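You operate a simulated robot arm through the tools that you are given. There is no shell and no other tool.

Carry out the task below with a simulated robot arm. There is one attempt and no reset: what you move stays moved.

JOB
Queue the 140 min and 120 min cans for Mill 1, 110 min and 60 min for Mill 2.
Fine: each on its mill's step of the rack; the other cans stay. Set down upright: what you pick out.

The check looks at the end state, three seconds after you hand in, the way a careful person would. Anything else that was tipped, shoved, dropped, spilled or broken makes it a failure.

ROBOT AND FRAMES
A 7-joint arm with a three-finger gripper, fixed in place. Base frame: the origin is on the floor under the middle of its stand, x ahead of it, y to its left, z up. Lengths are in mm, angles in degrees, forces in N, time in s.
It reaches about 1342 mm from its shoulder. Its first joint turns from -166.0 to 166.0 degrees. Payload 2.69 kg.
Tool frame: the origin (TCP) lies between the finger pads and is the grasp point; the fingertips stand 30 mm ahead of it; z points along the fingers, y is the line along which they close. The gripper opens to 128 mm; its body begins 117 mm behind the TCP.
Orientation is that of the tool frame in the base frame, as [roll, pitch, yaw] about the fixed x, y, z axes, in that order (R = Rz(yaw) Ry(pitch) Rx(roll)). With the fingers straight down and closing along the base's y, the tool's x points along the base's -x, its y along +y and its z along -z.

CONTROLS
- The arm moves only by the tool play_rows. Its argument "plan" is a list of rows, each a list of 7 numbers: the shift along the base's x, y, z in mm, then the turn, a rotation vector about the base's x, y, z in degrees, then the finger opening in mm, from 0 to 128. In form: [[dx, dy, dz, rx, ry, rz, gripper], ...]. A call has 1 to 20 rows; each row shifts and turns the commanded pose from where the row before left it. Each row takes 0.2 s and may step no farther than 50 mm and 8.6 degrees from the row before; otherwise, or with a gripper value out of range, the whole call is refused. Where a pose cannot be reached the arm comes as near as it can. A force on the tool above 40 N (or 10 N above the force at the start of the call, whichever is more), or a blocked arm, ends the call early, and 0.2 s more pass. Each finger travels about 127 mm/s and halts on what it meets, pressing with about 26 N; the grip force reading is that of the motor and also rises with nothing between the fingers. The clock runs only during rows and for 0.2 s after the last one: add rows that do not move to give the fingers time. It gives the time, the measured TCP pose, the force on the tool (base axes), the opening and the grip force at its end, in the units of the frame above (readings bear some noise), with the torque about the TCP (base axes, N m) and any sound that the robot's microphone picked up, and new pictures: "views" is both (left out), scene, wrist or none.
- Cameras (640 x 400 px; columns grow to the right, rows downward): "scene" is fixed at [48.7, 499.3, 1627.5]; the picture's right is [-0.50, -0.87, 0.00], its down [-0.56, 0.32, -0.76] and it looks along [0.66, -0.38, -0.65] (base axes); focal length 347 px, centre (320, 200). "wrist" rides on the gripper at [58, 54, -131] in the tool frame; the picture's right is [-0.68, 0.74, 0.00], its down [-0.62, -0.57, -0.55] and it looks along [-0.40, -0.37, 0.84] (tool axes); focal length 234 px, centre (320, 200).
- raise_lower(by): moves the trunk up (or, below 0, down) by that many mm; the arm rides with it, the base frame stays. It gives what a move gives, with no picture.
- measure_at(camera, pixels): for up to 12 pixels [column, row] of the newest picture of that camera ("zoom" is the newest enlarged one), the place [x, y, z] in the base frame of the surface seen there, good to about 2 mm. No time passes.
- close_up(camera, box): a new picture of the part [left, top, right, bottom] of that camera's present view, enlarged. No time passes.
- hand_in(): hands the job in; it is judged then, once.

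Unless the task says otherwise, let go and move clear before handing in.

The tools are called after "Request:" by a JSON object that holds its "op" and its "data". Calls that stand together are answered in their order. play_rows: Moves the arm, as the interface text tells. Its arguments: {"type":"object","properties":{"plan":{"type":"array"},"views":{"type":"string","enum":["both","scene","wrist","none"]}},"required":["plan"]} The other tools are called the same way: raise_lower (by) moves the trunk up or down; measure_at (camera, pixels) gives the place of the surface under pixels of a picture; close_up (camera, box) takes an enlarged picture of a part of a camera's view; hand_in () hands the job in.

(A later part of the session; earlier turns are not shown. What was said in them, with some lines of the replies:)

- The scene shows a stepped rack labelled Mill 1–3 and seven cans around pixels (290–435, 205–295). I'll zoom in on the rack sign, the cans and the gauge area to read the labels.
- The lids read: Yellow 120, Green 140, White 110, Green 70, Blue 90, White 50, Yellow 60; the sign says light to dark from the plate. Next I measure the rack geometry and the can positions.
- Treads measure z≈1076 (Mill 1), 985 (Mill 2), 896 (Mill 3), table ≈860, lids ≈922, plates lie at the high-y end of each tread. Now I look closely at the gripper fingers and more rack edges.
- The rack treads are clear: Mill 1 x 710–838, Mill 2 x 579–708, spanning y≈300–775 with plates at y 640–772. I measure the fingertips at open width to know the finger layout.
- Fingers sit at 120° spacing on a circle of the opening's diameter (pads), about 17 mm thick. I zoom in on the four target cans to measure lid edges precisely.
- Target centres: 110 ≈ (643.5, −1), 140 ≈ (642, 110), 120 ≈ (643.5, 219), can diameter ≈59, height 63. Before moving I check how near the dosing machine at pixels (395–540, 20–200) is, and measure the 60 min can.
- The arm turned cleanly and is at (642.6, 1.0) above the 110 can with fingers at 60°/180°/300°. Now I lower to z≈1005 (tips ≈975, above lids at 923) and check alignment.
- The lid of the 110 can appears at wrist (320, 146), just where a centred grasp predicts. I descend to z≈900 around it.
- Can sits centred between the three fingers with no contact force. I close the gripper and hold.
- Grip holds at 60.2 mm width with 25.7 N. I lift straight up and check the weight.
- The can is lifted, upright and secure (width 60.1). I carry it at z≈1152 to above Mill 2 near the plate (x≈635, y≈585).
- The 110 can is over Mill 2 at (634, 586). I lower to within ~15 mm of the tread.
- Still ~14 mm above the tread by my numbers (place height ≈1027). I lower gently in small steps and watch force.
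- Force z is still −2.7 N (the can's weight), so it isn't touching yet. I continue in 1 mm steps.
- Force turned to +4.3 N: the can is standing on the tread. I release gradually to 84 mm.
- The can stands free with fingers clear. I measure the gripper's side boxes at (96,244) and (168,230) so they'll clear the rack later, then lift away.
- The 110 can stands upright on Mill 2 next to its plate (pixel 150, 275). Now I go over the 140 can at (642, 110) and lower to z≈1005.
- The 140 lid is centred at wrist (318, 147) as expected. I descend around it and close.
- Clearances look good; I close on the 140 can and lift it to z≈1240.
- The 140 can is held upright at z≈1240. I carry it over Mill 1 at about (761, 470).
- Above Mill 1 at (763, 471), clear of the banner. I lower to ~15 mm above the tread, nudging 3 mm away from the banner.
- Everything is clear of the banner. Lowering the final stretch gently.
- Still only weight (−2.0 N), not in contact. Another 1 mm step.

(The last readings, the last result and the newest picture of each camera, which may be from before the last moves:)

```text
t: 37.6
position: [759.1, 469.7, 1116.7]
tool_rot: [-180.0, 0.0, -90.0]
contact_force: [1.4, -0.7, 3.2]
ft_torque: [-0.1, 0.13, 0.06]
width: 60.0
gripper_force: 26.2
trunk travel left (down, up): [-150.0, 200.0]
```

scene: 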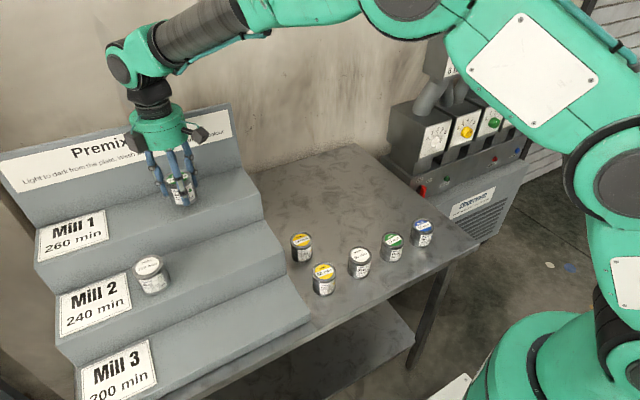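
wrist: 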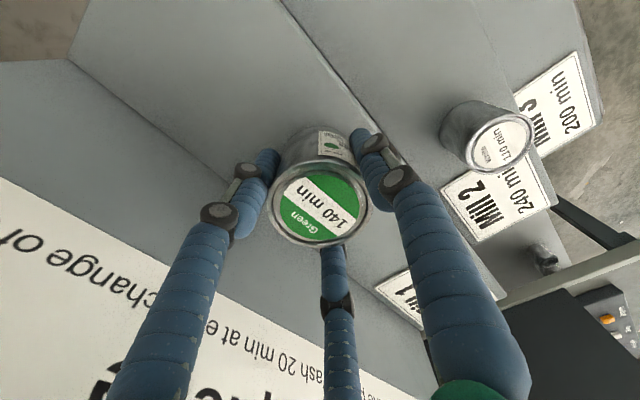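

Force turned to +3.2 N, so the can is on the tread. I release to 86 mm.

Request:
{"op": "play_rows", "data": {"plan": [[0, 0, 0, 0, 0, 0, 58], [0, 0, 0, 0, 0, 0, 64], [0, 0, 0, 0, 0, 0, 72], [0, 0, 0, 0, 0, 0, 80], [0, 0, 0, 0, 0, 0, 86], [0, 0, 0, 0, 0, 0, 86]]}}

Request:
{"op": "close_up", "data": {"camera": "scene", "box": [130, 100, 240, 220]}}

```text
t: 39.0
position: [760.2, 468.9, 1115.1]
tool_rot: [179.9, 0.0, -90.0]
contact_force: [-0.9, 0.6, -0.1]
ft_torque: [-0.02, 0.01, 0.01]
width: 86.0
gripper_force: 0.1
trunk travel left (down, up): [-150.0, 200.0]
```

scene: 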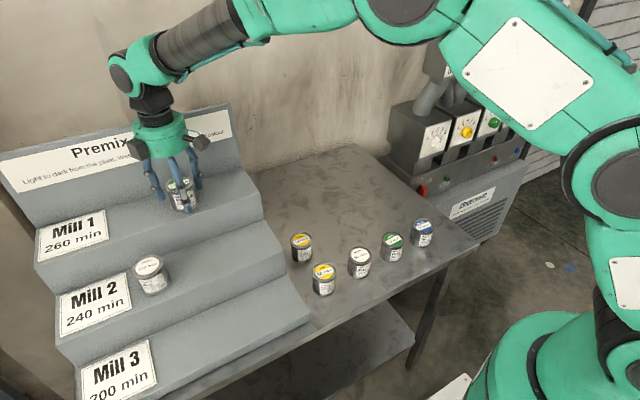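
wrist: 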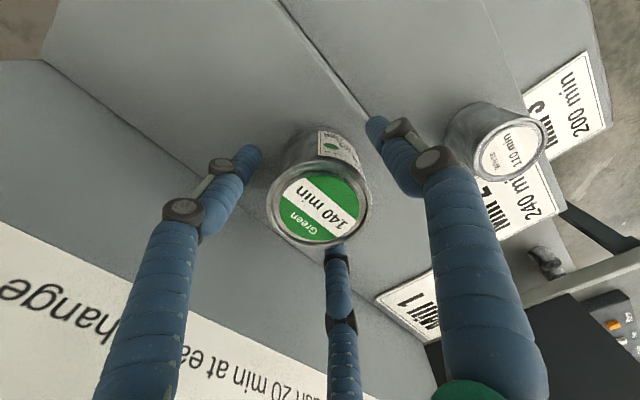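

```text
3.33 times, centred on (185, 160) of scene
```

zoom: 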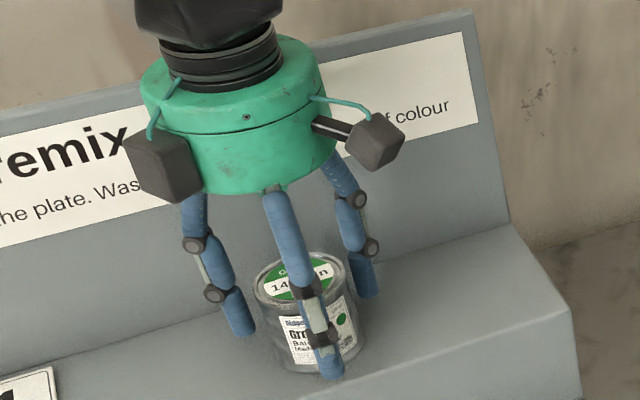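

The 140 can stands on Mill 1 with fingers open. I measure the finger knuckles at this opening to verify clearance next to the rack side for the next pick, then lift off.

Request:
{"op": "measure_at", "data": {"camera": "scene", "pixels": [[144.5, 173], [151, 188], [159, 197], [146, 165], [198, 175], [195, 162], [197, 186], [183, 185]]}}

Request:
{"op": "play_rows", "data": {"plan": [[0, 0, 10, 0, 0, 0, 86], [0, 0, 25, 0, 0, 0, 86], [0, 0, 40, 0, 0, 0, 86], [0, 0, 45, 0, 0, 0, 86], [0, 0, 5, 0, 0, 0, 86], [0, 0, 0, 0, 0, 0, 86]]}}

```text
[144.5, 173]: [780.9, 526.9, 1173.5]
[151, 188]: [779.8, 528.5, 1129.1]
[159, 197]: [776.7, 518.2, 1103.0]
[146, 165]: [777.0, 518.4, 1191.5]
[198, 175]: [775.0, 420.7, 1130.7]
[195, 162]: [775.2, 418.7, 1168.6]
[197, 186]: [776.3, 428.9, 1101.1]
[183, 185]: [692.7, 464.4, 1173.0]
```

```text
t: 40.4
position: [758.3, 471.5, 1240.2]
tool_rot: [-180.0, 0.0, -90.0]
contact_force: [0.6, -0.4, -0.9]
ft_torque: [-0.03, 0.03, -0.02]
width: 85.6
gripper_force: 0.0
trunk travel left (down, up): [-150.0, 200.0]
```

scene: 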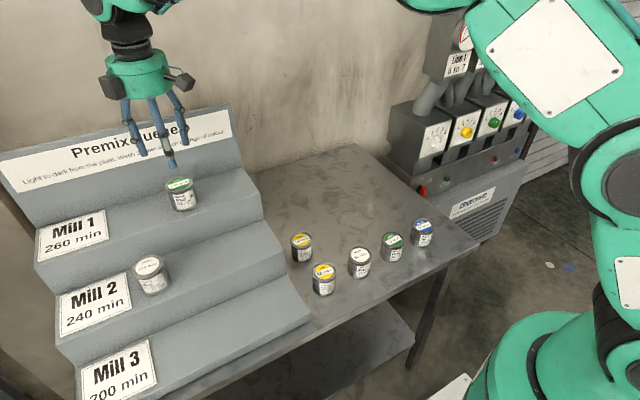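
wrist: 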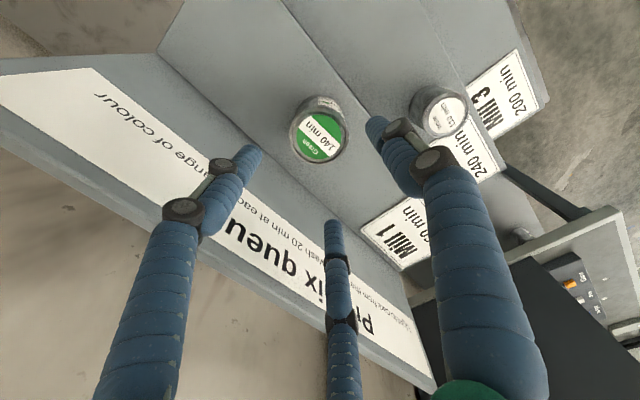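

Knuckles reach only ~60 mm in y, leaving ~16 mm to the rack side at y≈297. I move over the 120 can at (643, 219) and lower to z≈1005.

Request:
{"op": "play_rows", "data": {"plan": [[-16, -35, 0, 0, 0, 0, 82], [-17, -36, 0, 0, 0, 0, 82], [-17, -36, 0, 0, 0, 0, 82], [-17, -36, 0, 0, 0, 0, 82], [-17, -36, 0, 0, 0, 0, 82], [-17, -36, 0, 0, 0, 0, 82], [-15, -35, 0, 0, 0, 0, 82], [0, 0, -40, 0, 0, 0, 82], [0, 0, -45, 0, 0, 0, 82], [0, 0, -45, 0, 0, 0, 82], [0, 0, -45, 0, 0, 0, 82], [0, 0, -40, 0, 0, 0, 82], [0, 0, -20, 0, 0, 0, 82], [0, 0, 0, 0, 0, 0, 82], [0, 0, 0, 0, 0, 0, 82]]}}

```text
t: 43.6
position: [642.4, 218.4, 1004.4]
tool_rot: [180.0, 0.0, -90.0]
contact_force: [-0.2, -1.6, 0.3]
ft_torque: [-0.04, -0.03, -0.01]
width: 82.2
gripper_force: 0.1
trunk travel left (down, up): [-150.0, 200.0]
```

scene: 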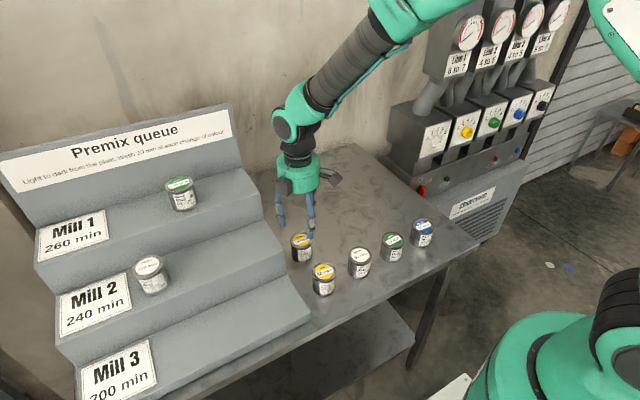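
wrist: 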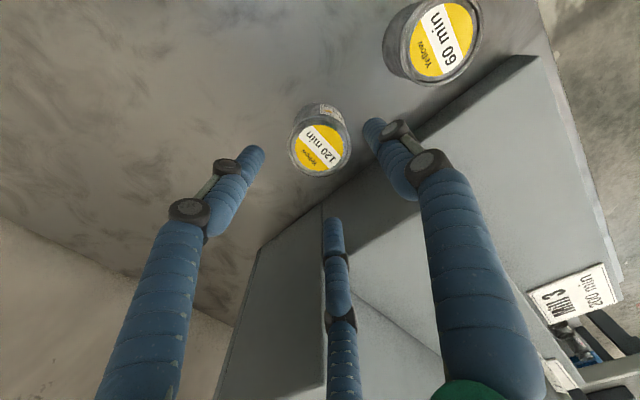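

The 120 lid is at wrist (320, 149), within ~1–2 mm of centre. I nudge (+1, +0.7) and descend around it.

Request:
{"op": "play_rows", "data": {"plan": [[1, 0.7, -30, 0, 0, 0, 82], [0, 0, -30, 0, 0, 0, 82], [0, 0, -25, 0, 0, 0, 82], [0, 0, -20, 0, 0, 0, 82], [0, 0, 0, 0, 0, 0, 82], [0, 0, 0, 0, 0, 0, 82]]}}

Request:
{"op": "close_up", "data": {"camera": "scene", "box": [230, 150, 380, 310]}}

```text
t: 45.0
position: [644.7, 219.8, 898.1]
tool_rot: [180.0, 0.0, -89.9]
contact_force: [0.9, -0.2, 0.6]
ft_torque: [0.0, 0.02, 0.0]
width: 82.2
gripper_force: 0.2
trunk travel left (down, up): [-150.0, 200.0]
```

scene: 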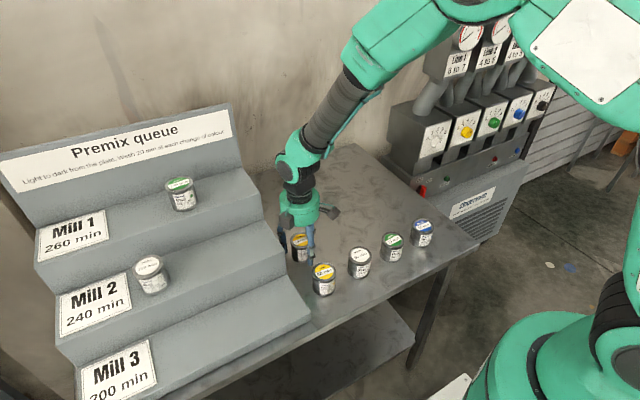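
wrist: 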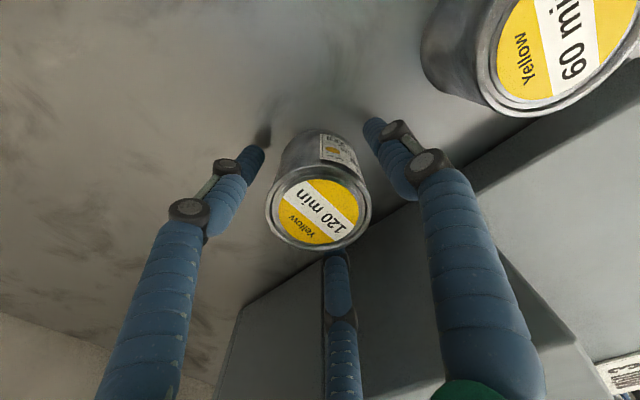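

```text
2.50 times, centred on (305, 230) of scene
```

zoom: 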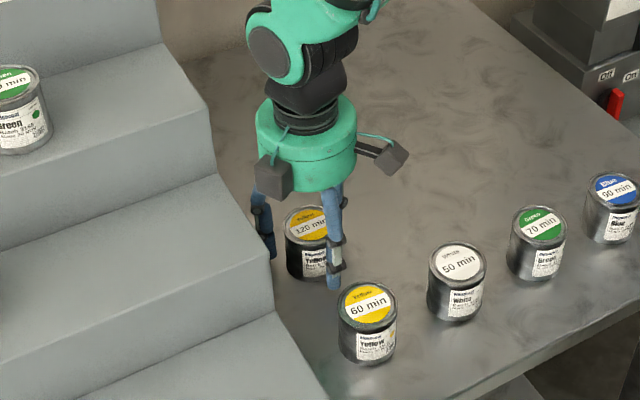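

The fingers straddle the 120 can without contact, clear of rack and the 60 can. I close and then lift to z≈1240.

Request:
{"op": "play_rows", "data": {"plan": [[0, 0, 0, 0, 0, 0, 72], [0, 0, 0, 0, 0, 0, 62], [0, 0, 0, 0, 0, 0, 52], [0, 0, 0, 0, 0, 0, 45], [0, 0, 0, 0, 0, 0, 40], [0, 0, 0, 0, 0, 0, 40], [0, 0, 0, 0, 0, 0, 40]], "views": "none"}}

Request:
{"op": "play_rows", "data": {"plan": [[0, 0, 5, 0, 0, 0, 40], [0, 0, 15, 0, 0, 0, 40], [0, 0, 30, 0, 0, 0, 40], [0, 0, 45, 0, 0, 0, 40], [0, 0, 45, 0, 0, 0, 40], [0, 0, 45, 0, 0, 0, 40], [0, 0, 45, 0, 0, 0, 40], [0, 0, 45, 0, 0, 0, 40], [0, 0, 45, 0, 0, 0, 40], [0, 0, 20, 0, 0, 0, 40], [0, 0, 0, 0, 0, 0, 40], [0, 0, 0, 0, 0, 0, 40]]}}

```text
t: 46.6
position: [644.1, 220.2, 899.5]
tool_rot: [180.0, -0.1, -90.0]
contact_force: [1.6, -0.1, 1.3]
ft_torque: [0.01, -0.02, 0.02]
width: 60.1
gripper_force: 25.9
trunk travel left (down, up): [-150.0, 200.0]
```

```text
t: 49.2
position: [645.8, 220.8, 1239.5]
tool_rot: [-180.0, 0.0, -90.0]
contact_force: [-0.1, -0.1, -1.3]
ft_torque: [-0.03, 0.01, 0.0]
width: 60.3
gripper_force: 25.8
trunk travel left (down, up): [-150.0, 200.0]
```

scene: 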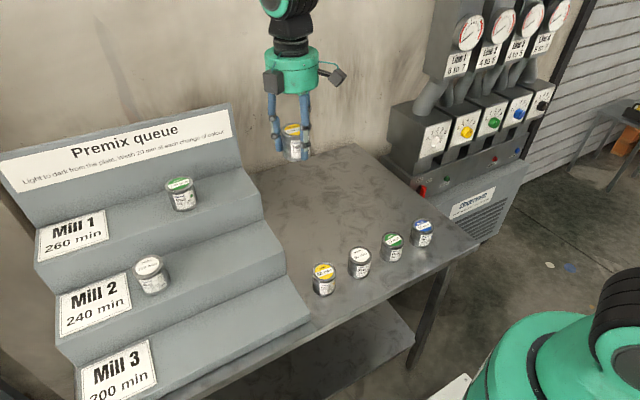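
wrist: 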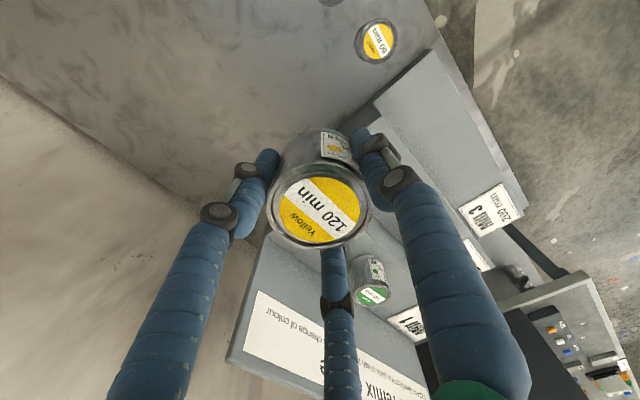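

The 120 can is held upright at z≈1240. I carry it to Mill 1 next to the plate at about (760, 585), passing ~60 mm above the 140 can.

Request:
{"op": "play_rows", "data": {"plan": [[6, 18, 0, 0, 0, 0, 40], [11.5, 36.5, 0, 0, 0, 0, 40], [11.5, 36.5, 0, 0, 0, 0, 40], [11.5, 36.5, 0, 0, 0, 0, 40], [11.5, 36.5, 0, 0, 0, 0, 40], [11.5, 36.5, 0, 0, 0, 0, 40], [11.5, 36.5, 0, 0, 0, 0, 40], [11.5, 36.5, 0, 0, 0, 0, 40], [11.5, 36.5, 0, 0, 0, 0, 40], [11.5, 36.5, 0, 0, 0, 0, 40], [6, 18.5, 0, 0, 0, 0, 40], [0, 0, -20, 0, 0, 0, 40], [0, 0, -30, 0, 0, 0, 40], [0, 0, 0, 0, 0, 0, 40], [0, 0, 0, 0, 0, 0, 40]]}}

```text
t: 52.4
position: [757.8, 584.8, 1191.9]
tool_rot: [-180.0, 0.0, -90.0]
contact_force: [0.1, 0.3, -1.2]
ft_torque: [-0.01, 0.01, 0.0]
width: 60.2
gripper_force: 26.5
trunk travel left (down, up): [-150.0, 200.0]
```

scene: 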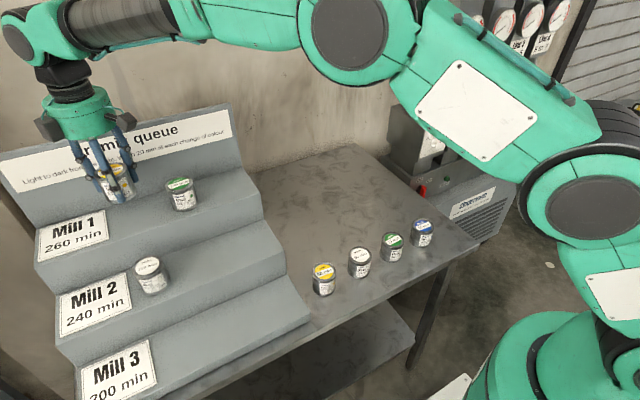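
wrist: 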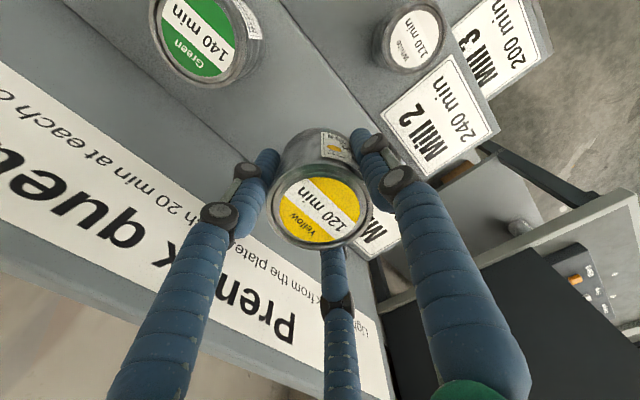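

Over Mill 1 at (759, 585), 140 can well clear at left. I lower to just above the tread.

Request:
{"op": "play_rows", "data": {"plan": [[0, 0, -20, 0, 0, 0, 40], [0, 0, -25, 0, 0, 0, 40], [0, 0, -15, 0, 0, 0, 40], [0, 0, -6, 0, 0, 0, 40], [0, 0, -4, 0, 0, 0, 40], [0, 0, -2, 0, 0, 0, 40], [0, 0, -1, 0, 0, 0, 40], [0, 0, 0, 0, 0, 0, 40]]}}

```text
t: 54.2
position: [758.5, 585.5, 1116.6]
tool_rot: [180.0, 0.0, -90.0]
contact_force: [-0.3, -0.3, -1.7]
ft_torque: [0.02, 0.01, -0.02]
width: 60.3
gripper_force: 25.9
trunk travel left (down, up): [-150.0, 200.0]
```

scene: 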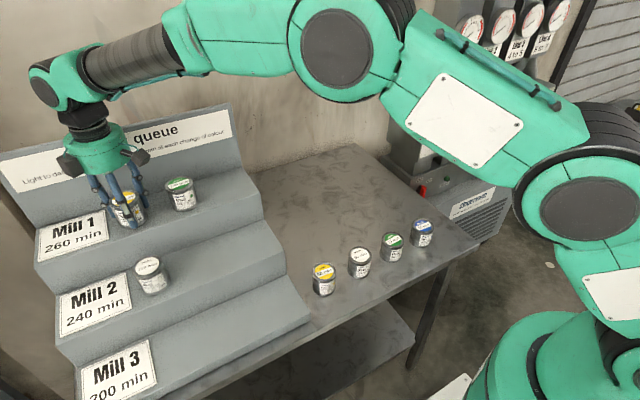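
wrist: 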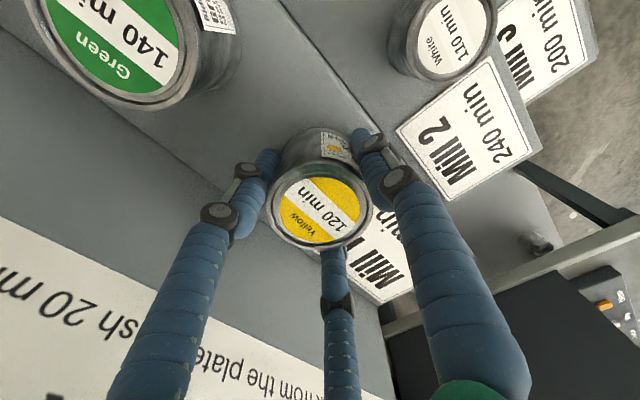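

Not yet touching (−1.7 N is the can's weight). One more 1 mm step.

Request:
{"op": "play_rows", "data": {"plan": [[0, 0, -1, 0, 0, 0, 40], [0, 0, 0, 0, 0, 0, 40]], "views": "none"}}

```text
t: 54.8
position: [759.8, 585.2, 1115.9]
tool_rot: [-179.9, 0.0, -90.0]
contact_force: [-0.2, 0.6, -1.6]
ft_torque: [0.03, -0.03, -0.02]
width: 60.3
gripper_force: 25.8
trunk travel left (down, up): [-150.0, 200.0]
```

Request:
{"op": "play_rows", "data": {"plan": [[0, 0, -0.8, 0, 0, 0, 40], [0, 0, 0, 0, 0, 0, 40]], "views": "none"}}

```text
t: 55.4
position: [759.0, 585.2, 1115.4]
tool_rot: [-180.0, -0.1, -90.1]
contact_force: [0.1, 0.1, -2.8]
ft_torque: [0.01, 0.0, 0.02]
width: 60.1
gripper_force: 26.3
trunk travel left (down, up): [-150.0, 200.0]
```

Request:
{"op": "play_rows", "data": {"plan": [[0, 0, -0.8, 0, 0, 0, 40], [0, 0, 0, 0, 0, 0, 40]], "views": "none"}}

```text
t: 56.0
position: [758.9, 585.2, 1113.1]
tool_rot: [179.9, 0.0, -90.1]
contact_force: [0.3, 0.2, -2.2]
ft_torque: [0.0, -0.01, -0.03]
width: 60.2
gripper_force: 26.0
trunk travel left (down, up): [-150.0, 200.0]
```

Request:
{"op": "play_rows", "data": {"plan": [[0, 0, -0.8, 0, 0, 0, 40], [0, 0, 0, 0, 0, 0, 40]], "views": "none"}}

```text
t: 56.6
position: [759.4, 585.5, 1113.7]
tool_rot: [180.0, -0.1, -90.0]
contact_force: [0.9, 0.7, 0.0]
ft_torque: [0.01, -0.05, 0.02]
width: 60.0
gripper_force: 25.9
trunk travel left (down, up): [-150.0, 200.0]
```

Force z rose from −2.2 to 0.0 N, so the can is starting to rest on the tread. One last small step to seat it.

Request:
{"op": "play_rows", "data": {"plan": [[0, 0, -0.5, 0, 0, 0, 40], [0, 0, 0, 0, 0, 0, 40]], "views": "none"}}

```text
t: 57.2
position: [758.1, 585.2, 1114.4]
tool_rot: [-180.0, -0.1, -90.0]
contact_force: [-0.6, 0.2, 3.4]
ft_torque: [-0.07, -0.01, 0.03]
width: 60.0
gripper_force: 25.9
trunk travel left (down, up): [-150.0, 200.0]
```

Force is +3.4 N: the can is seated. I release and check.

Request:
{"op": "play_rows", "data": {"plan": [[0, 0, 0, 0, 0, 0, 58], [0, 0, 0, 0, 0, 0, 64], [0, 0, 0, 0, 0, 0, 72], [0, 0, 0, 0, 0, 0, 80], [0, 0, 0, 0, 0, 0, 86], [0, 0, 0, 0, 0, 0, 86]]}}

Request:
{"op": "close_up", "data": {"camera": "scene", "box": [60, 120, 220, 240]}}

```text
t: 58.6
position: [757.7, 585.7, 1114.4]
tool_rot: [179.9, 0.1, -89.9]
contact_force: [-0.2, 0.3, 0.0]
ft_torque: [0.02, 0.02, 0.0]
width: 86.1
gripper_force: 0.2
trunk travel left (down, up): [-150.0, 200.0]
```

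scene: 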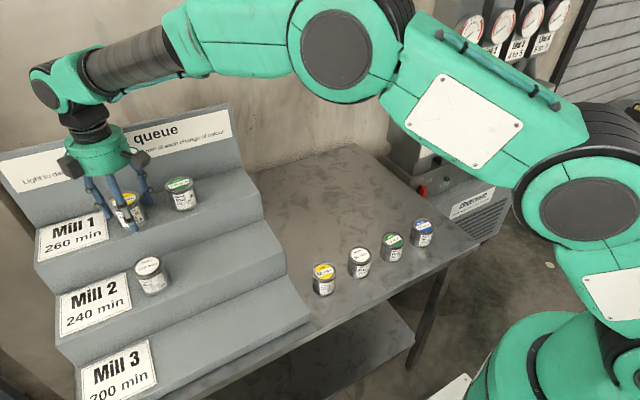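
wrist: 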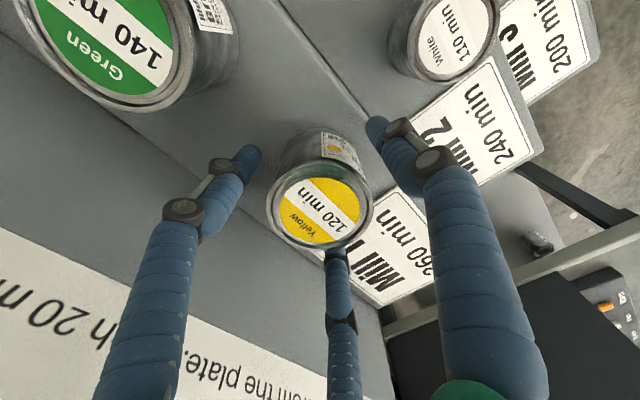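

```text
3.33 times, centred on (140, 180) of scene
```

zoom: 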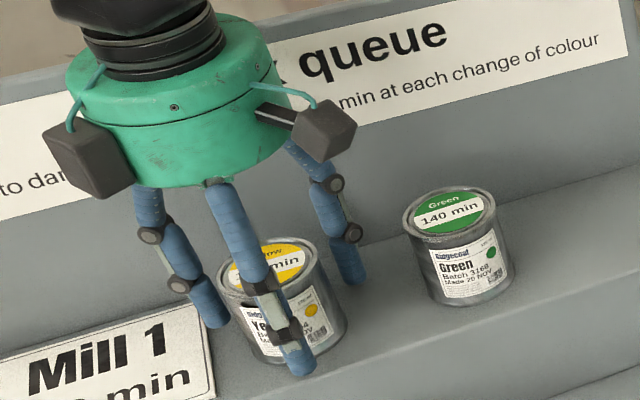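

The 120 can stands free, between the plate and the 140 can. I lift off to z≈1240, and travel toward the 60 can at (519, 220).

Request:
{"op": "play_rows", "data": {"plan": [[0, 0, 10, 0, 0, 0, 86], [0, 0, 25, 0, 0, 0, 86], [0, 0, 40, 0, 0, 0, 86], [0, 0, 45, 0, 0, 0, 86], [0, 0, 6, 0, 0, 0, 86], [-20, -30.5, 0, 0, 0, 0, 84], [-20, -30.5, 0, 0, 0, 0, 84], [-20, -30.5, 0, 0, 0, 0, 84], [-20, -30.5, 0, 0, 0, 0, 84], [-20, -30.5, 0, 0, 0, 0, 84], [-20, -30.5, 0, 0, 0, 0, 84], [-20, -30.5, 0, 0, 0, 0, 84], [-20, -30.5, 0, 0, 0, 0, 84], [-20, -30.5, 0, 0, 0, 0, 84], [-20, -30.5, 0, 0, 0, 0, 84], [-20, -30.5, 0, 0, 0, 0, 84], [-20, -30.5, 0, 0, 0, 0, 84], [0, 0, 0, 0, 0, 0, 84], [0, 0, 0, 0, 0, 0, 84]]}}

```text
t: 62.6
position: [519.5, 219.0, 1239.1]
tool_rot: [179.9, 0.0, -90.0]
contact_force: [-0.4, 0.3, 0.0]
ft_torque: [-0.08, 0.03, 0.01]
width: 83.6
gripper_force: 0.1
trunk travel left (down, up): [-150.0, 200.0]
```

scene: 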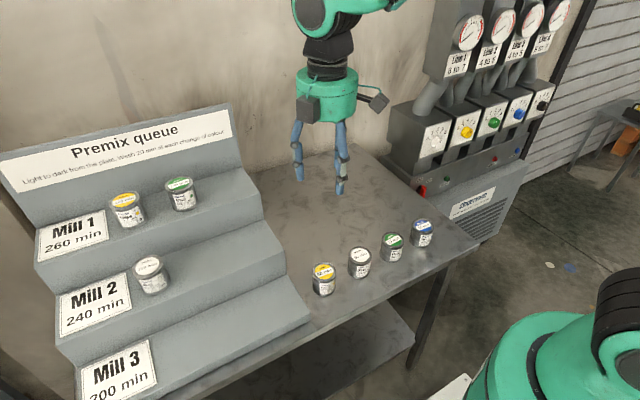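
wrist: 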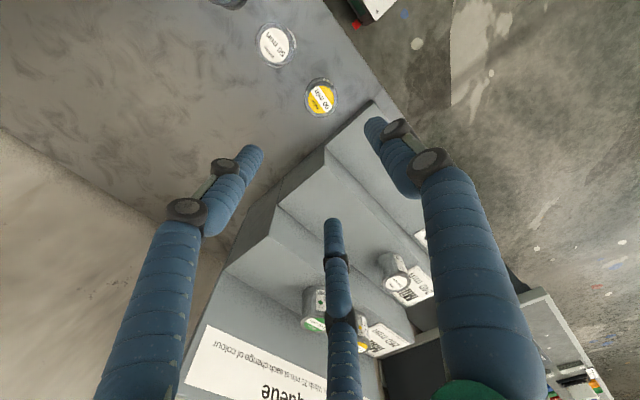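

Three cans stand correctly. I'm above the 60 can at (519.5, 219); I lower to z≈1005 and check centring.

Request:
{"op": "play_rows", "data": {"plan": [[0, 0, -40, 0, 0, 0, 84], [0, 0, -45, 0, 0, 0, 84], [0, 0, -45, 0, 0, 0, 84], [0, 0, -45, 0, 0, 0, 84], [0, 0, -40, 0, 0, 0, 84], [0, 0, -20, 0, 0, 0, 84], [0, 0, 0, 0, 0, 0, 84], [0, 0, 0, 0, 0, 0, 84]]}}

Request:
{"op": "close_up", "data": {"camera": "wrist", "box": [220, 80, 420, 220]}}

```text
t: 64.4
position: [519.6, 219.9, 1004.1]
tool_rot: [-180.0, 0.0, -90.0]
contact_force: [-0.3, -0.7, -0.2]
ft_torque: [0.01, 0.02, 0.01]
width: 83.9
gripper_force: 0.2
trunk travel left (down, up): [-150.0, 200.0]
```

scene: 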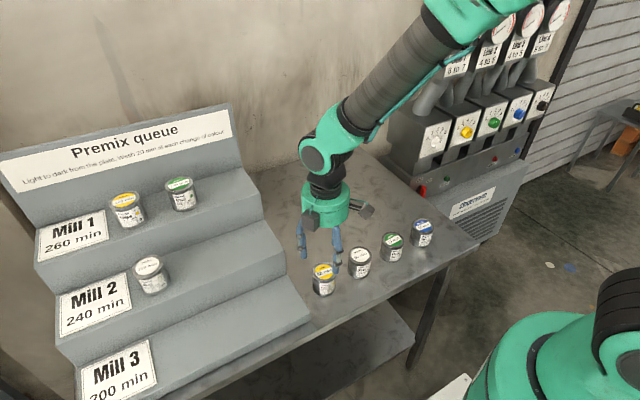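
wrist: 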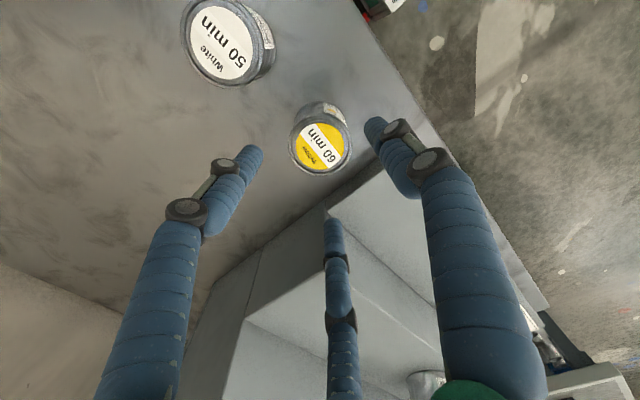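

```text
2.86 times, centred on (320, 150) of wrist
```

zoom: 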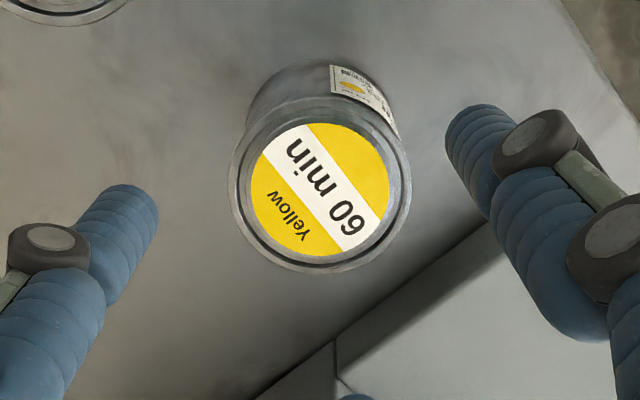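

The 60 lid is centred at wrist (320, 146.5). I descend around it.

Request:
{"op": "play_rows", "data": {"plan": [[0, 0, -30, 0, 0, 0, 84], [0, 0, -30, 0, 0, 0, 84], [0, 0, -25, 0, 0, 0, 84], [0, 0, -18, 0, 0, 0, 84], [0, 0, 0, 0, 0, 0, 84], [0, 0, 0, 0, 0, 0, 84]]}}

Request:
{"op": "close_up", "data": {"camera": "scene", "box": [260, 180, 440, 310]}}

```text
t: 65.8
position: [518.9, 219.4, 901.4]
tool_rot: [179.9, 0.0, -90.0]
contact_force: [0.0, 0.1, -0.7]
ft_torque: [0.0, -0.03, 0.0]
width: 84.1
gripper_force: 0.1
trunk travel left (down, up): [-150.0, 200.0]
```

scene: 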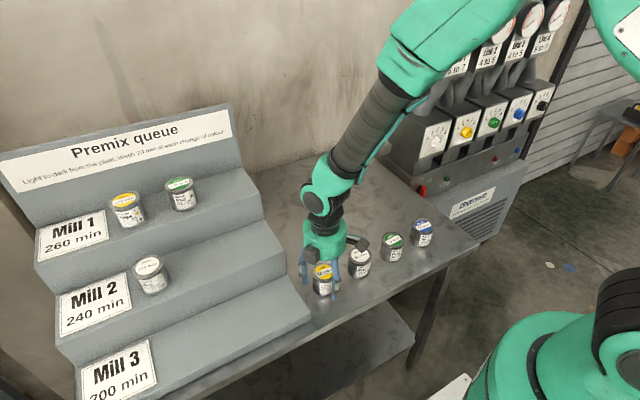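
wrist: 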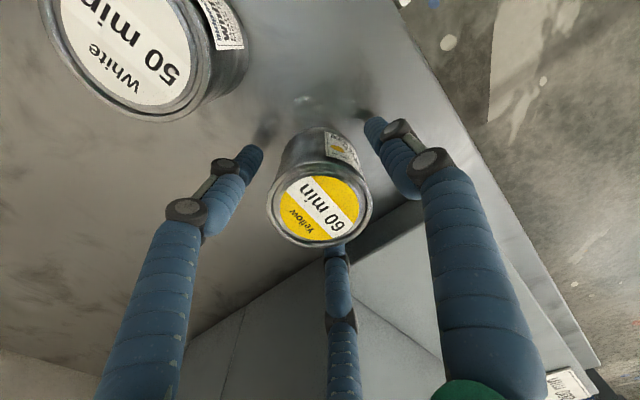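

```text
3.08 times, centred on (350, 245) of scene
```

zoom: 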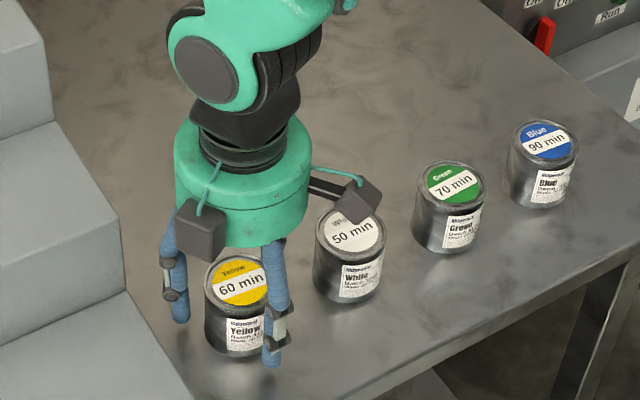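

Fingers straddle the 60 can without touching the 50 can. I close and lift to z≈1150.

Request:
{"op": "play_rows", "data": {"plan": [[0, 0, 0, 0, 0, 0, 72], [0, 0, 0, 0, 0, 0, 62], [0, 0, 0, 0, 0, 0, 52], [0, 0, 0, 0, 0, 0, 45], [0, 0, 0, 0, 0, 0, 40], [0, 0, 0, 0, 0, 0, 40], [0, 0, 0, 0, 0, 0, 40]], "views": "none"}}

Request:
{"op": "play_rows", "data": {"plan": [[0, 0, 5, 0, 0, 0, 40], [0, 0, 15, 0, 0, 0, 40], [0, 0, 30, 0, 0, 0, 40], [0, 0, 45, 0, 0, 0, 40], [0, 0, 45, 0, 0, 0, 40], [0, 0, 45, 0, 0, 0, 40], [0, 0, 45, 0, 0, 0, 40], [0, 0, 20, 0, 0, 0, 40], [0, 0, 0, 0, 0, 0, 40], [0, 0, 0, 0, 0, 0, 40]]}}

```text
t: 67.4
position: [519.0, 219.3, 901.1]
tool_rot: [-179.9, 0.0, -89.9]
contact_force: [0.8, 0.6, 2.4]
ft_torque: [-0.01, 0.0, -0.02]
width: 60.0
gripper_force: 25.9
trunk travel left (down, up): [-150.0, 200.0]
```

```text
t: 69.6
position: [518.9, 218.6, 1152.7]
tool_rot: [180.0, 0.0, -90.0]
contact_force: [0.1, -1.0, -3.2]
ft_torque: [0.02, 0.04, 0.01]
width: 60.3
gripper_force: 25.8
trunk travel left (down, up): [-150.0, 200.0]
```

scene: 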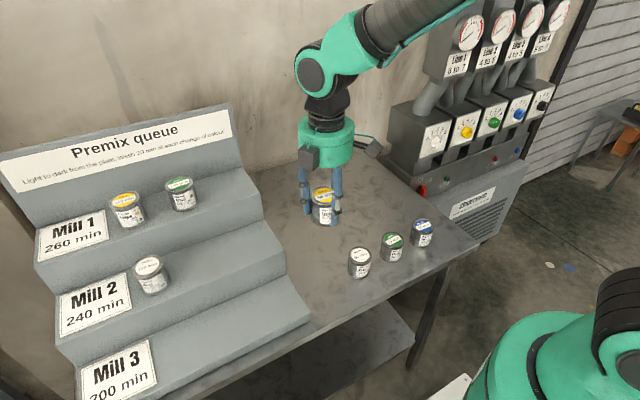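
wrist: 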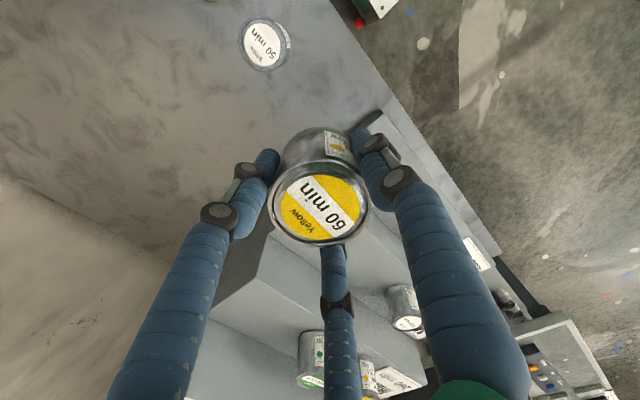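

The 60 can is held upright at z≈1152. I carry it to Mill 2 at about (633.5, 470), beside the 110 can on the side away from the plate.

Request:
{"op": "play_rows", "data": {"plan": [[8, 17.5, 0, 0, 0, 0, 40], [16.5, 36, 0, 0, 0, 0, 40], [16.5, 36, 0, 0, 0, 0, 40], [16.5, 36, 0, 0, 0, 0, 40], [16.5, 36, 0, 0, 0, 0, 40], [16.5, 36, 0, 0, 0, 0, 40], [16.5, 36, 0, 0, 0, 0, 40], [7.5, 17, 0, 0, 0, 0, 40], [0, 0, -20, 0, 0, 0, 40], [0, 0, -30, 0, 0, 0, 40], [0, 0, 0, 0, 0, 0, 40], [0, 0, 0, 0, 0, 0, 40]]}}

```text
t: 72.2
position: [633.4, 469.3, 1101.2]
tool_rot: [-180.0, 0.0, -89.9]
contact_force: [0.1, -0.8, -1.8]
ft_torque: [-0.02, -0.05, -0.03]
width: 60.1
gripper_force: 25.8
trunk travel left (down, up): [-150.0, 200.0]
```

scene: 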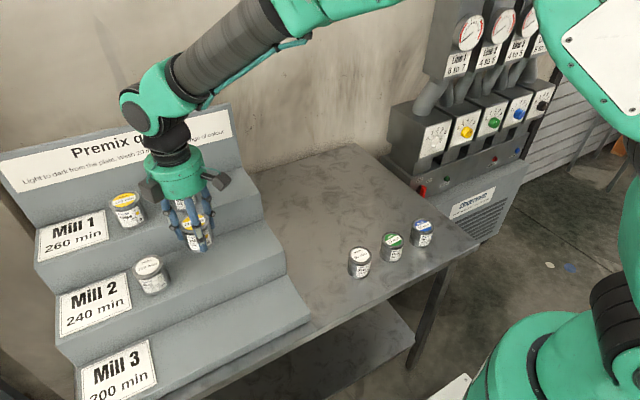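
wrist: 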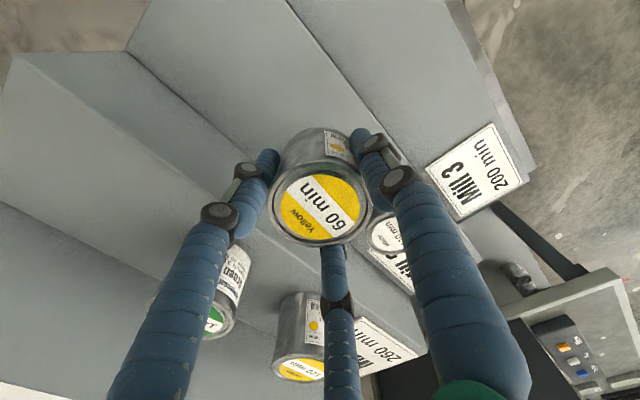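

Over Mill 2 at (633.4, 469.3) with clear space around. I lower to just above the tread.

Request:
{"op": "play_rows", "data": {"plan": [[0, 0, -20, 0, 0, 0, 40], [0, 0, -25, 0, 0, 0, 40], [0, 0, -15, 0, 0, 0, 40], [0, 0, -6, 0, 0, 0, 40], [0, 0, -4, 0, 0, 0, 40], [0, 0, -2, 0, 0, 0, 40], [0, 0, 0, 0, 0, 0, 40]]}}

```text
t: 73.8
position: [634.6, 469.0, 1028.7]
tool_rot: [-179.9, 0.1, -89.9]
contact_force: [0.8, 0.4, -2.2]
ft_torque: [0.02, 0.01, 0.02]
width: 60.0
gripper_force: 26.1
trunk travel left (down, up): [-150.0, 200.0]
```

scene: 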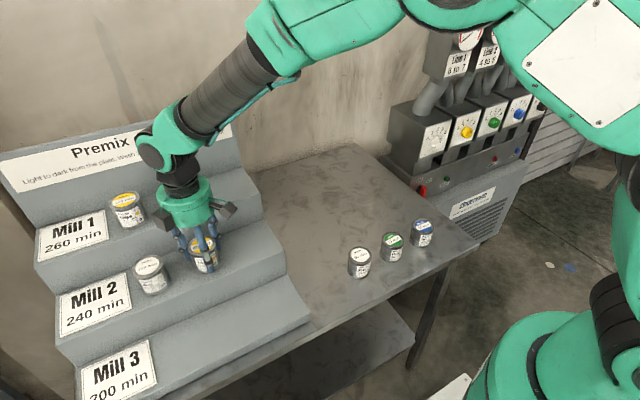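
wrist: 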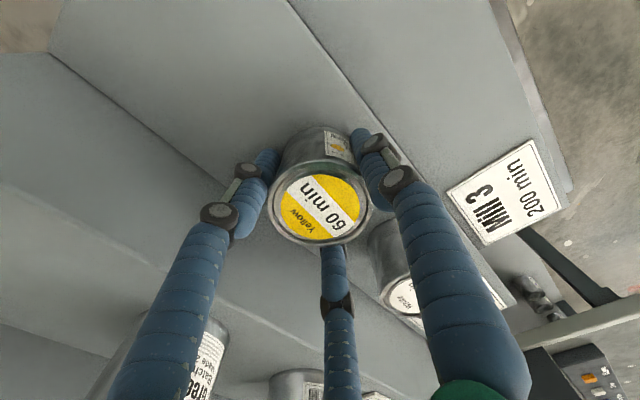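

Still carrying the weight (−2.2 N), about 2 mm above the tread. Small steps down now.

Request:
{"op": "play_rows", "data": {"plan": [[0, 0, -1, 0, 0, 0, 40], [0, 0, 0, 0, 0, 0, 40]], "views": "none"}}

```text
t: 74.4
position: [634.2, 469.7, 1027.0]
tool_rot: [-180.0, 0.0, -90.0]
contact_force: [0.1, 0.4, -2.1]
ft_torque: [0.03, -0.04, 0.02]
width: 60.0
gripper_force: 26.0
trunk travel left (down, up): [-150.0, 200.0]
```

Request:
{"op": "play_rows", "data": {"plan": [[0, 0, -0.8, 0, 0, 0, 40], [0, 0, 0, 0, 0, 0, 40]], "views": "none"}}

```text
t: 75.0
position: [634.0, 469.8, 1026.7]
tool_rot: [-180.0, 0.1, -89.9]
contact_force: [0.4, -0.5, -2.0]
ft_torque: [-0.01, -0.02, -0.02]
width: 60.0
gripper_force: 26.1
trunk travel left (down, up): [-150.0, 200.0]
```

Request:
{"op": "play_rows", "data": {"plan": [[0, 0, -0.8, 0, 0, 0, 40], [0, 0, 0, 0, 0, 0, 40]], "views": "none"}}

```text
t: 75.6
position: [632.8, 470.3, 1026.2]
tool_rot: [180.0, 0.0, -90.1]
contact_force: [0.4, -0.8, -0.9]
ft_torque: [0.0, -0.01, -0.01]
width: 60.2
gripper_force: 26.0
trunk travel left (down, up): [-150.0, 200.0]
```

Force is easing from −2.0 to −0.9 N, so it is just touching. One more small step to seat it.

Request:
{"op": "play_rows", "data": {"plan": [[0, 0, -0.6, 0, 0, 0, 40], [0, 0, 0, 0, 0, 0, 40]], "views": "none"}}

```text
t: 76.2
position: [633.9, 470.8, 1026.2]
tool_rot: [-180.0, 0.0, -90.1]
contact_force: [1.6, -1.2, 4.8]
ft_torque: [-0.11, 0.06, 0.03]
width: 60.0
gripper_force: 25.9
trunk travel left (down, up): [-150.0, 200.0]
```

The can is seated (+4.8 N). I release to 86 mm.

Request:
{"op": "play_rows", "data": {"plan": [[0, 0, 0, 0, 0, 0, 58], [0, 0, 0, 0, 0, 0, 64], [0, 0, 0, 0, 0, 0, 72], [0, 0, 0, 0, 0, 0, 80], [0, 0, 0, 0, 0, 0, 86], [0, 0, 0, 0, 0, 0, 86]]}}

Request:
{"op": "close_up", "data": {"camera": "scene", "box": [120, 170, 260, 290]}}

```text
t: 77.6
position: [632.5, 469.9, 1026.1]
tool_rot: [180.0, 0.1, -90.0]
contact_force: [0.7, -0.1, -0.2]
ft_torque: [0.05, 0.01, -0.03]
width: 85.9
gripper_force: 0.0
trunk travel left (down, up): [-150.0, 200.0]
```

scene: 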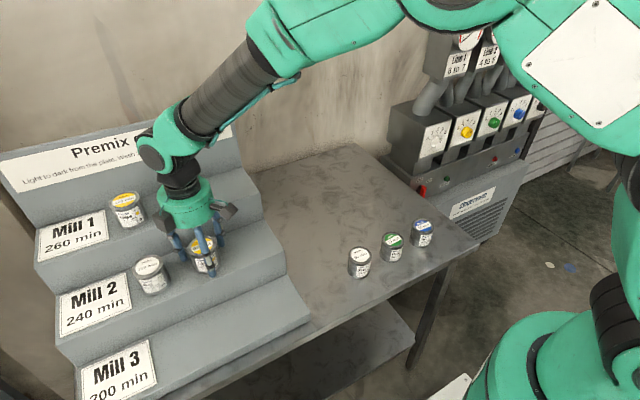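
wrist: 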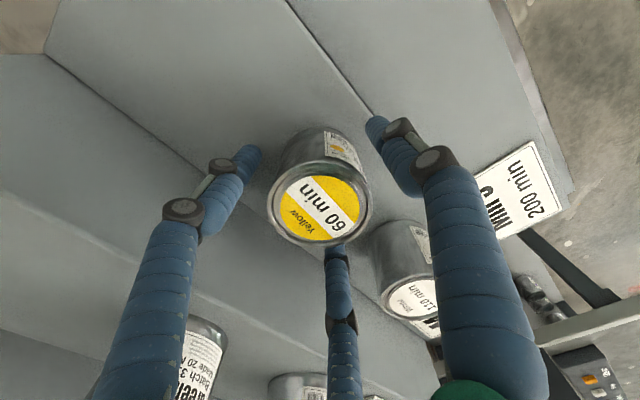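

```text
3.33 times, centred on (190, 230) of scene
```

zoom: 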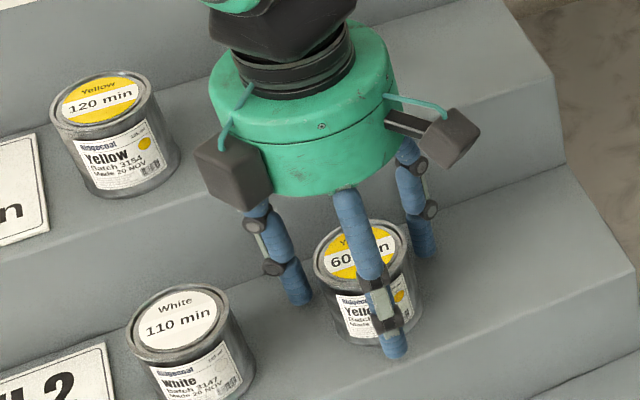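

The 60 can stands free next to the 110 can. I retreat straight up and then back away from the rack.

Request:
{"op": "play_rows", "data": {"plan": [[0, 0, 10, 0, 0, 0, 86], [0, 0, 25, 0, 0, 0, 86], [0, 0, 40, 0, 0, 0, 86], [0, 0, 45, 0, 0, 0, 86], [0, 0, 45, 0, 0, 0, 86], [0, 0, 45, 0, 0, 0, 86], [0, 0, 45, 0, 0, 0, 86], [0, 0, 45, 0, 0, 0, 86], [-10, -40, 0, 0, 0, 0, 86], [-10, -40, 0, 0, 0, 0, 86], [-10, -40, 0, 0, 0, 0, 86], [-10, -40, 0, 0, 0, 0, 86], [-10, -40, 0, 0, 0, 0, 86], [-10, -40, 0, 0, 0, 0, 86], [0, 0, 0, 0, 0, 0, 86], [0, 0, 0, 0, 0, 0, 86]]}}

Request:
{"op": "close_up", "data": {"camera": "scene", "box": [20, 150, 260, 320]}}

Request:
{"op": "close_up", "data": {"camera": "scene", "box": [280, 195, 460, 310]}}

```text
t: 81.0
position: [572.6, 231.8, 1325.7]
tool_rot: [-180.0, 0.0, -90.0]
contact_force: [0.3, 0.1, 0.9]
ft_torque: [-0.02, 0.03, 0.02]
width: 86.3
gripper_force: 0.0
trunk travel left (down, up): [-150.0, 200.0]
```

scene: 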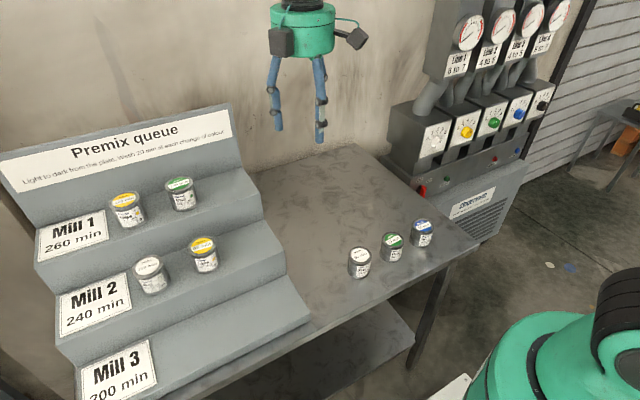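
wrist: 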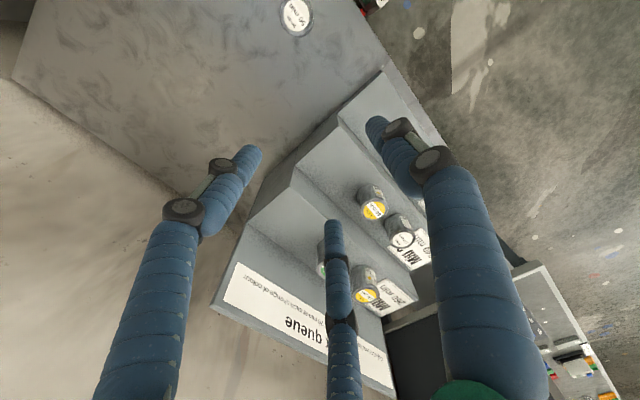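

```text
2.35 times, centred on (140, 235) of scene
```

zoom: 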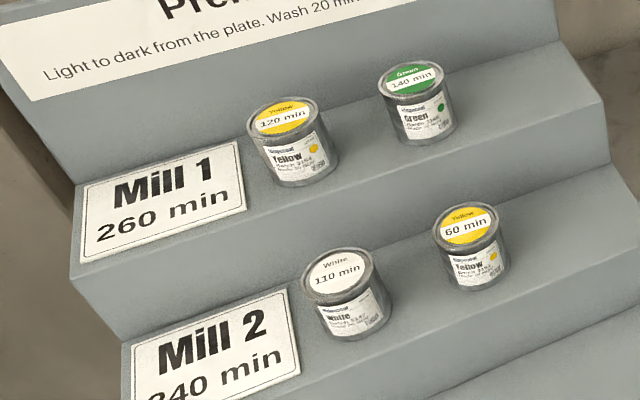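

```text
3.48 times, centred on (370, 252) of scene
```

zoom: 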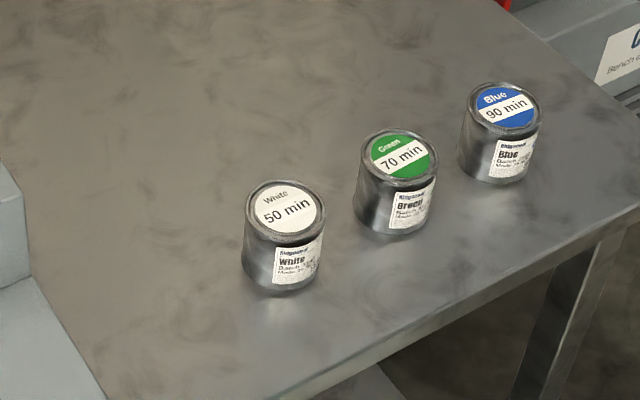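

All four cans stand on their steps in light-to-dark order from the plate, and the 50, 70 and 90 cans look untouched. I verify positions and uprightness with a last measurement.

Request:
{"op": "measure_at", "data": {"camera": "scene", "pixels": [[124, 199], [179, 184], [148, 267], [203, 245], [359, 255], [393, 240], [422, 227]]}}

```text
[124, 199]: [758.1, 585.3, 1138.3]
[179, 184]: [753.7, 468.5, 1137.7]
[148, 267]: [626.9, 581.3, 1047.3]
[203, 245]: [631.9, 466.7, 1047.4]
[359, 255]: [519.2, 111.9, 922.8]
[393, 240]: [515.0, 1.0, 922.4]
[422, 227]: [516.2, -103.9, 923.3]
```

The measurements agree. Lids on Mill 1 are at z≈1138 and on Mill 2 at z≈1047, so all four cans stand upright on their treads, and the other three cans are where they started. The gripper is open and clear, so I'm handing in.

Request:
{"op": "hand_in", "data": {}}

```text
The job is handed in.
```

All four cans are standing upright on their mill's step, and I've handed the job in. I ordered them light to dark from the plate, as the rack sign asks:

| Step | Next to the plate | Second |
|---|---|---|
| Mill 1 | Yellow 120 min | Green 140 min |
| Mill 2 | White 110 min | Yellow 60 min |

The White 50, Green 70 and Blue 90 min cans are still in their original places on the table.

**Mill 1 time:** the sign also calls for a 20 min wash at each colour change. With that wash between yellow and green, Mill 1 comes to 280 min, and its plate says 260. I queued the cans as you asked, so check whether the 260 is a limit that includes washes. Mill 2 comes to 190 min with its wash, under its 240.
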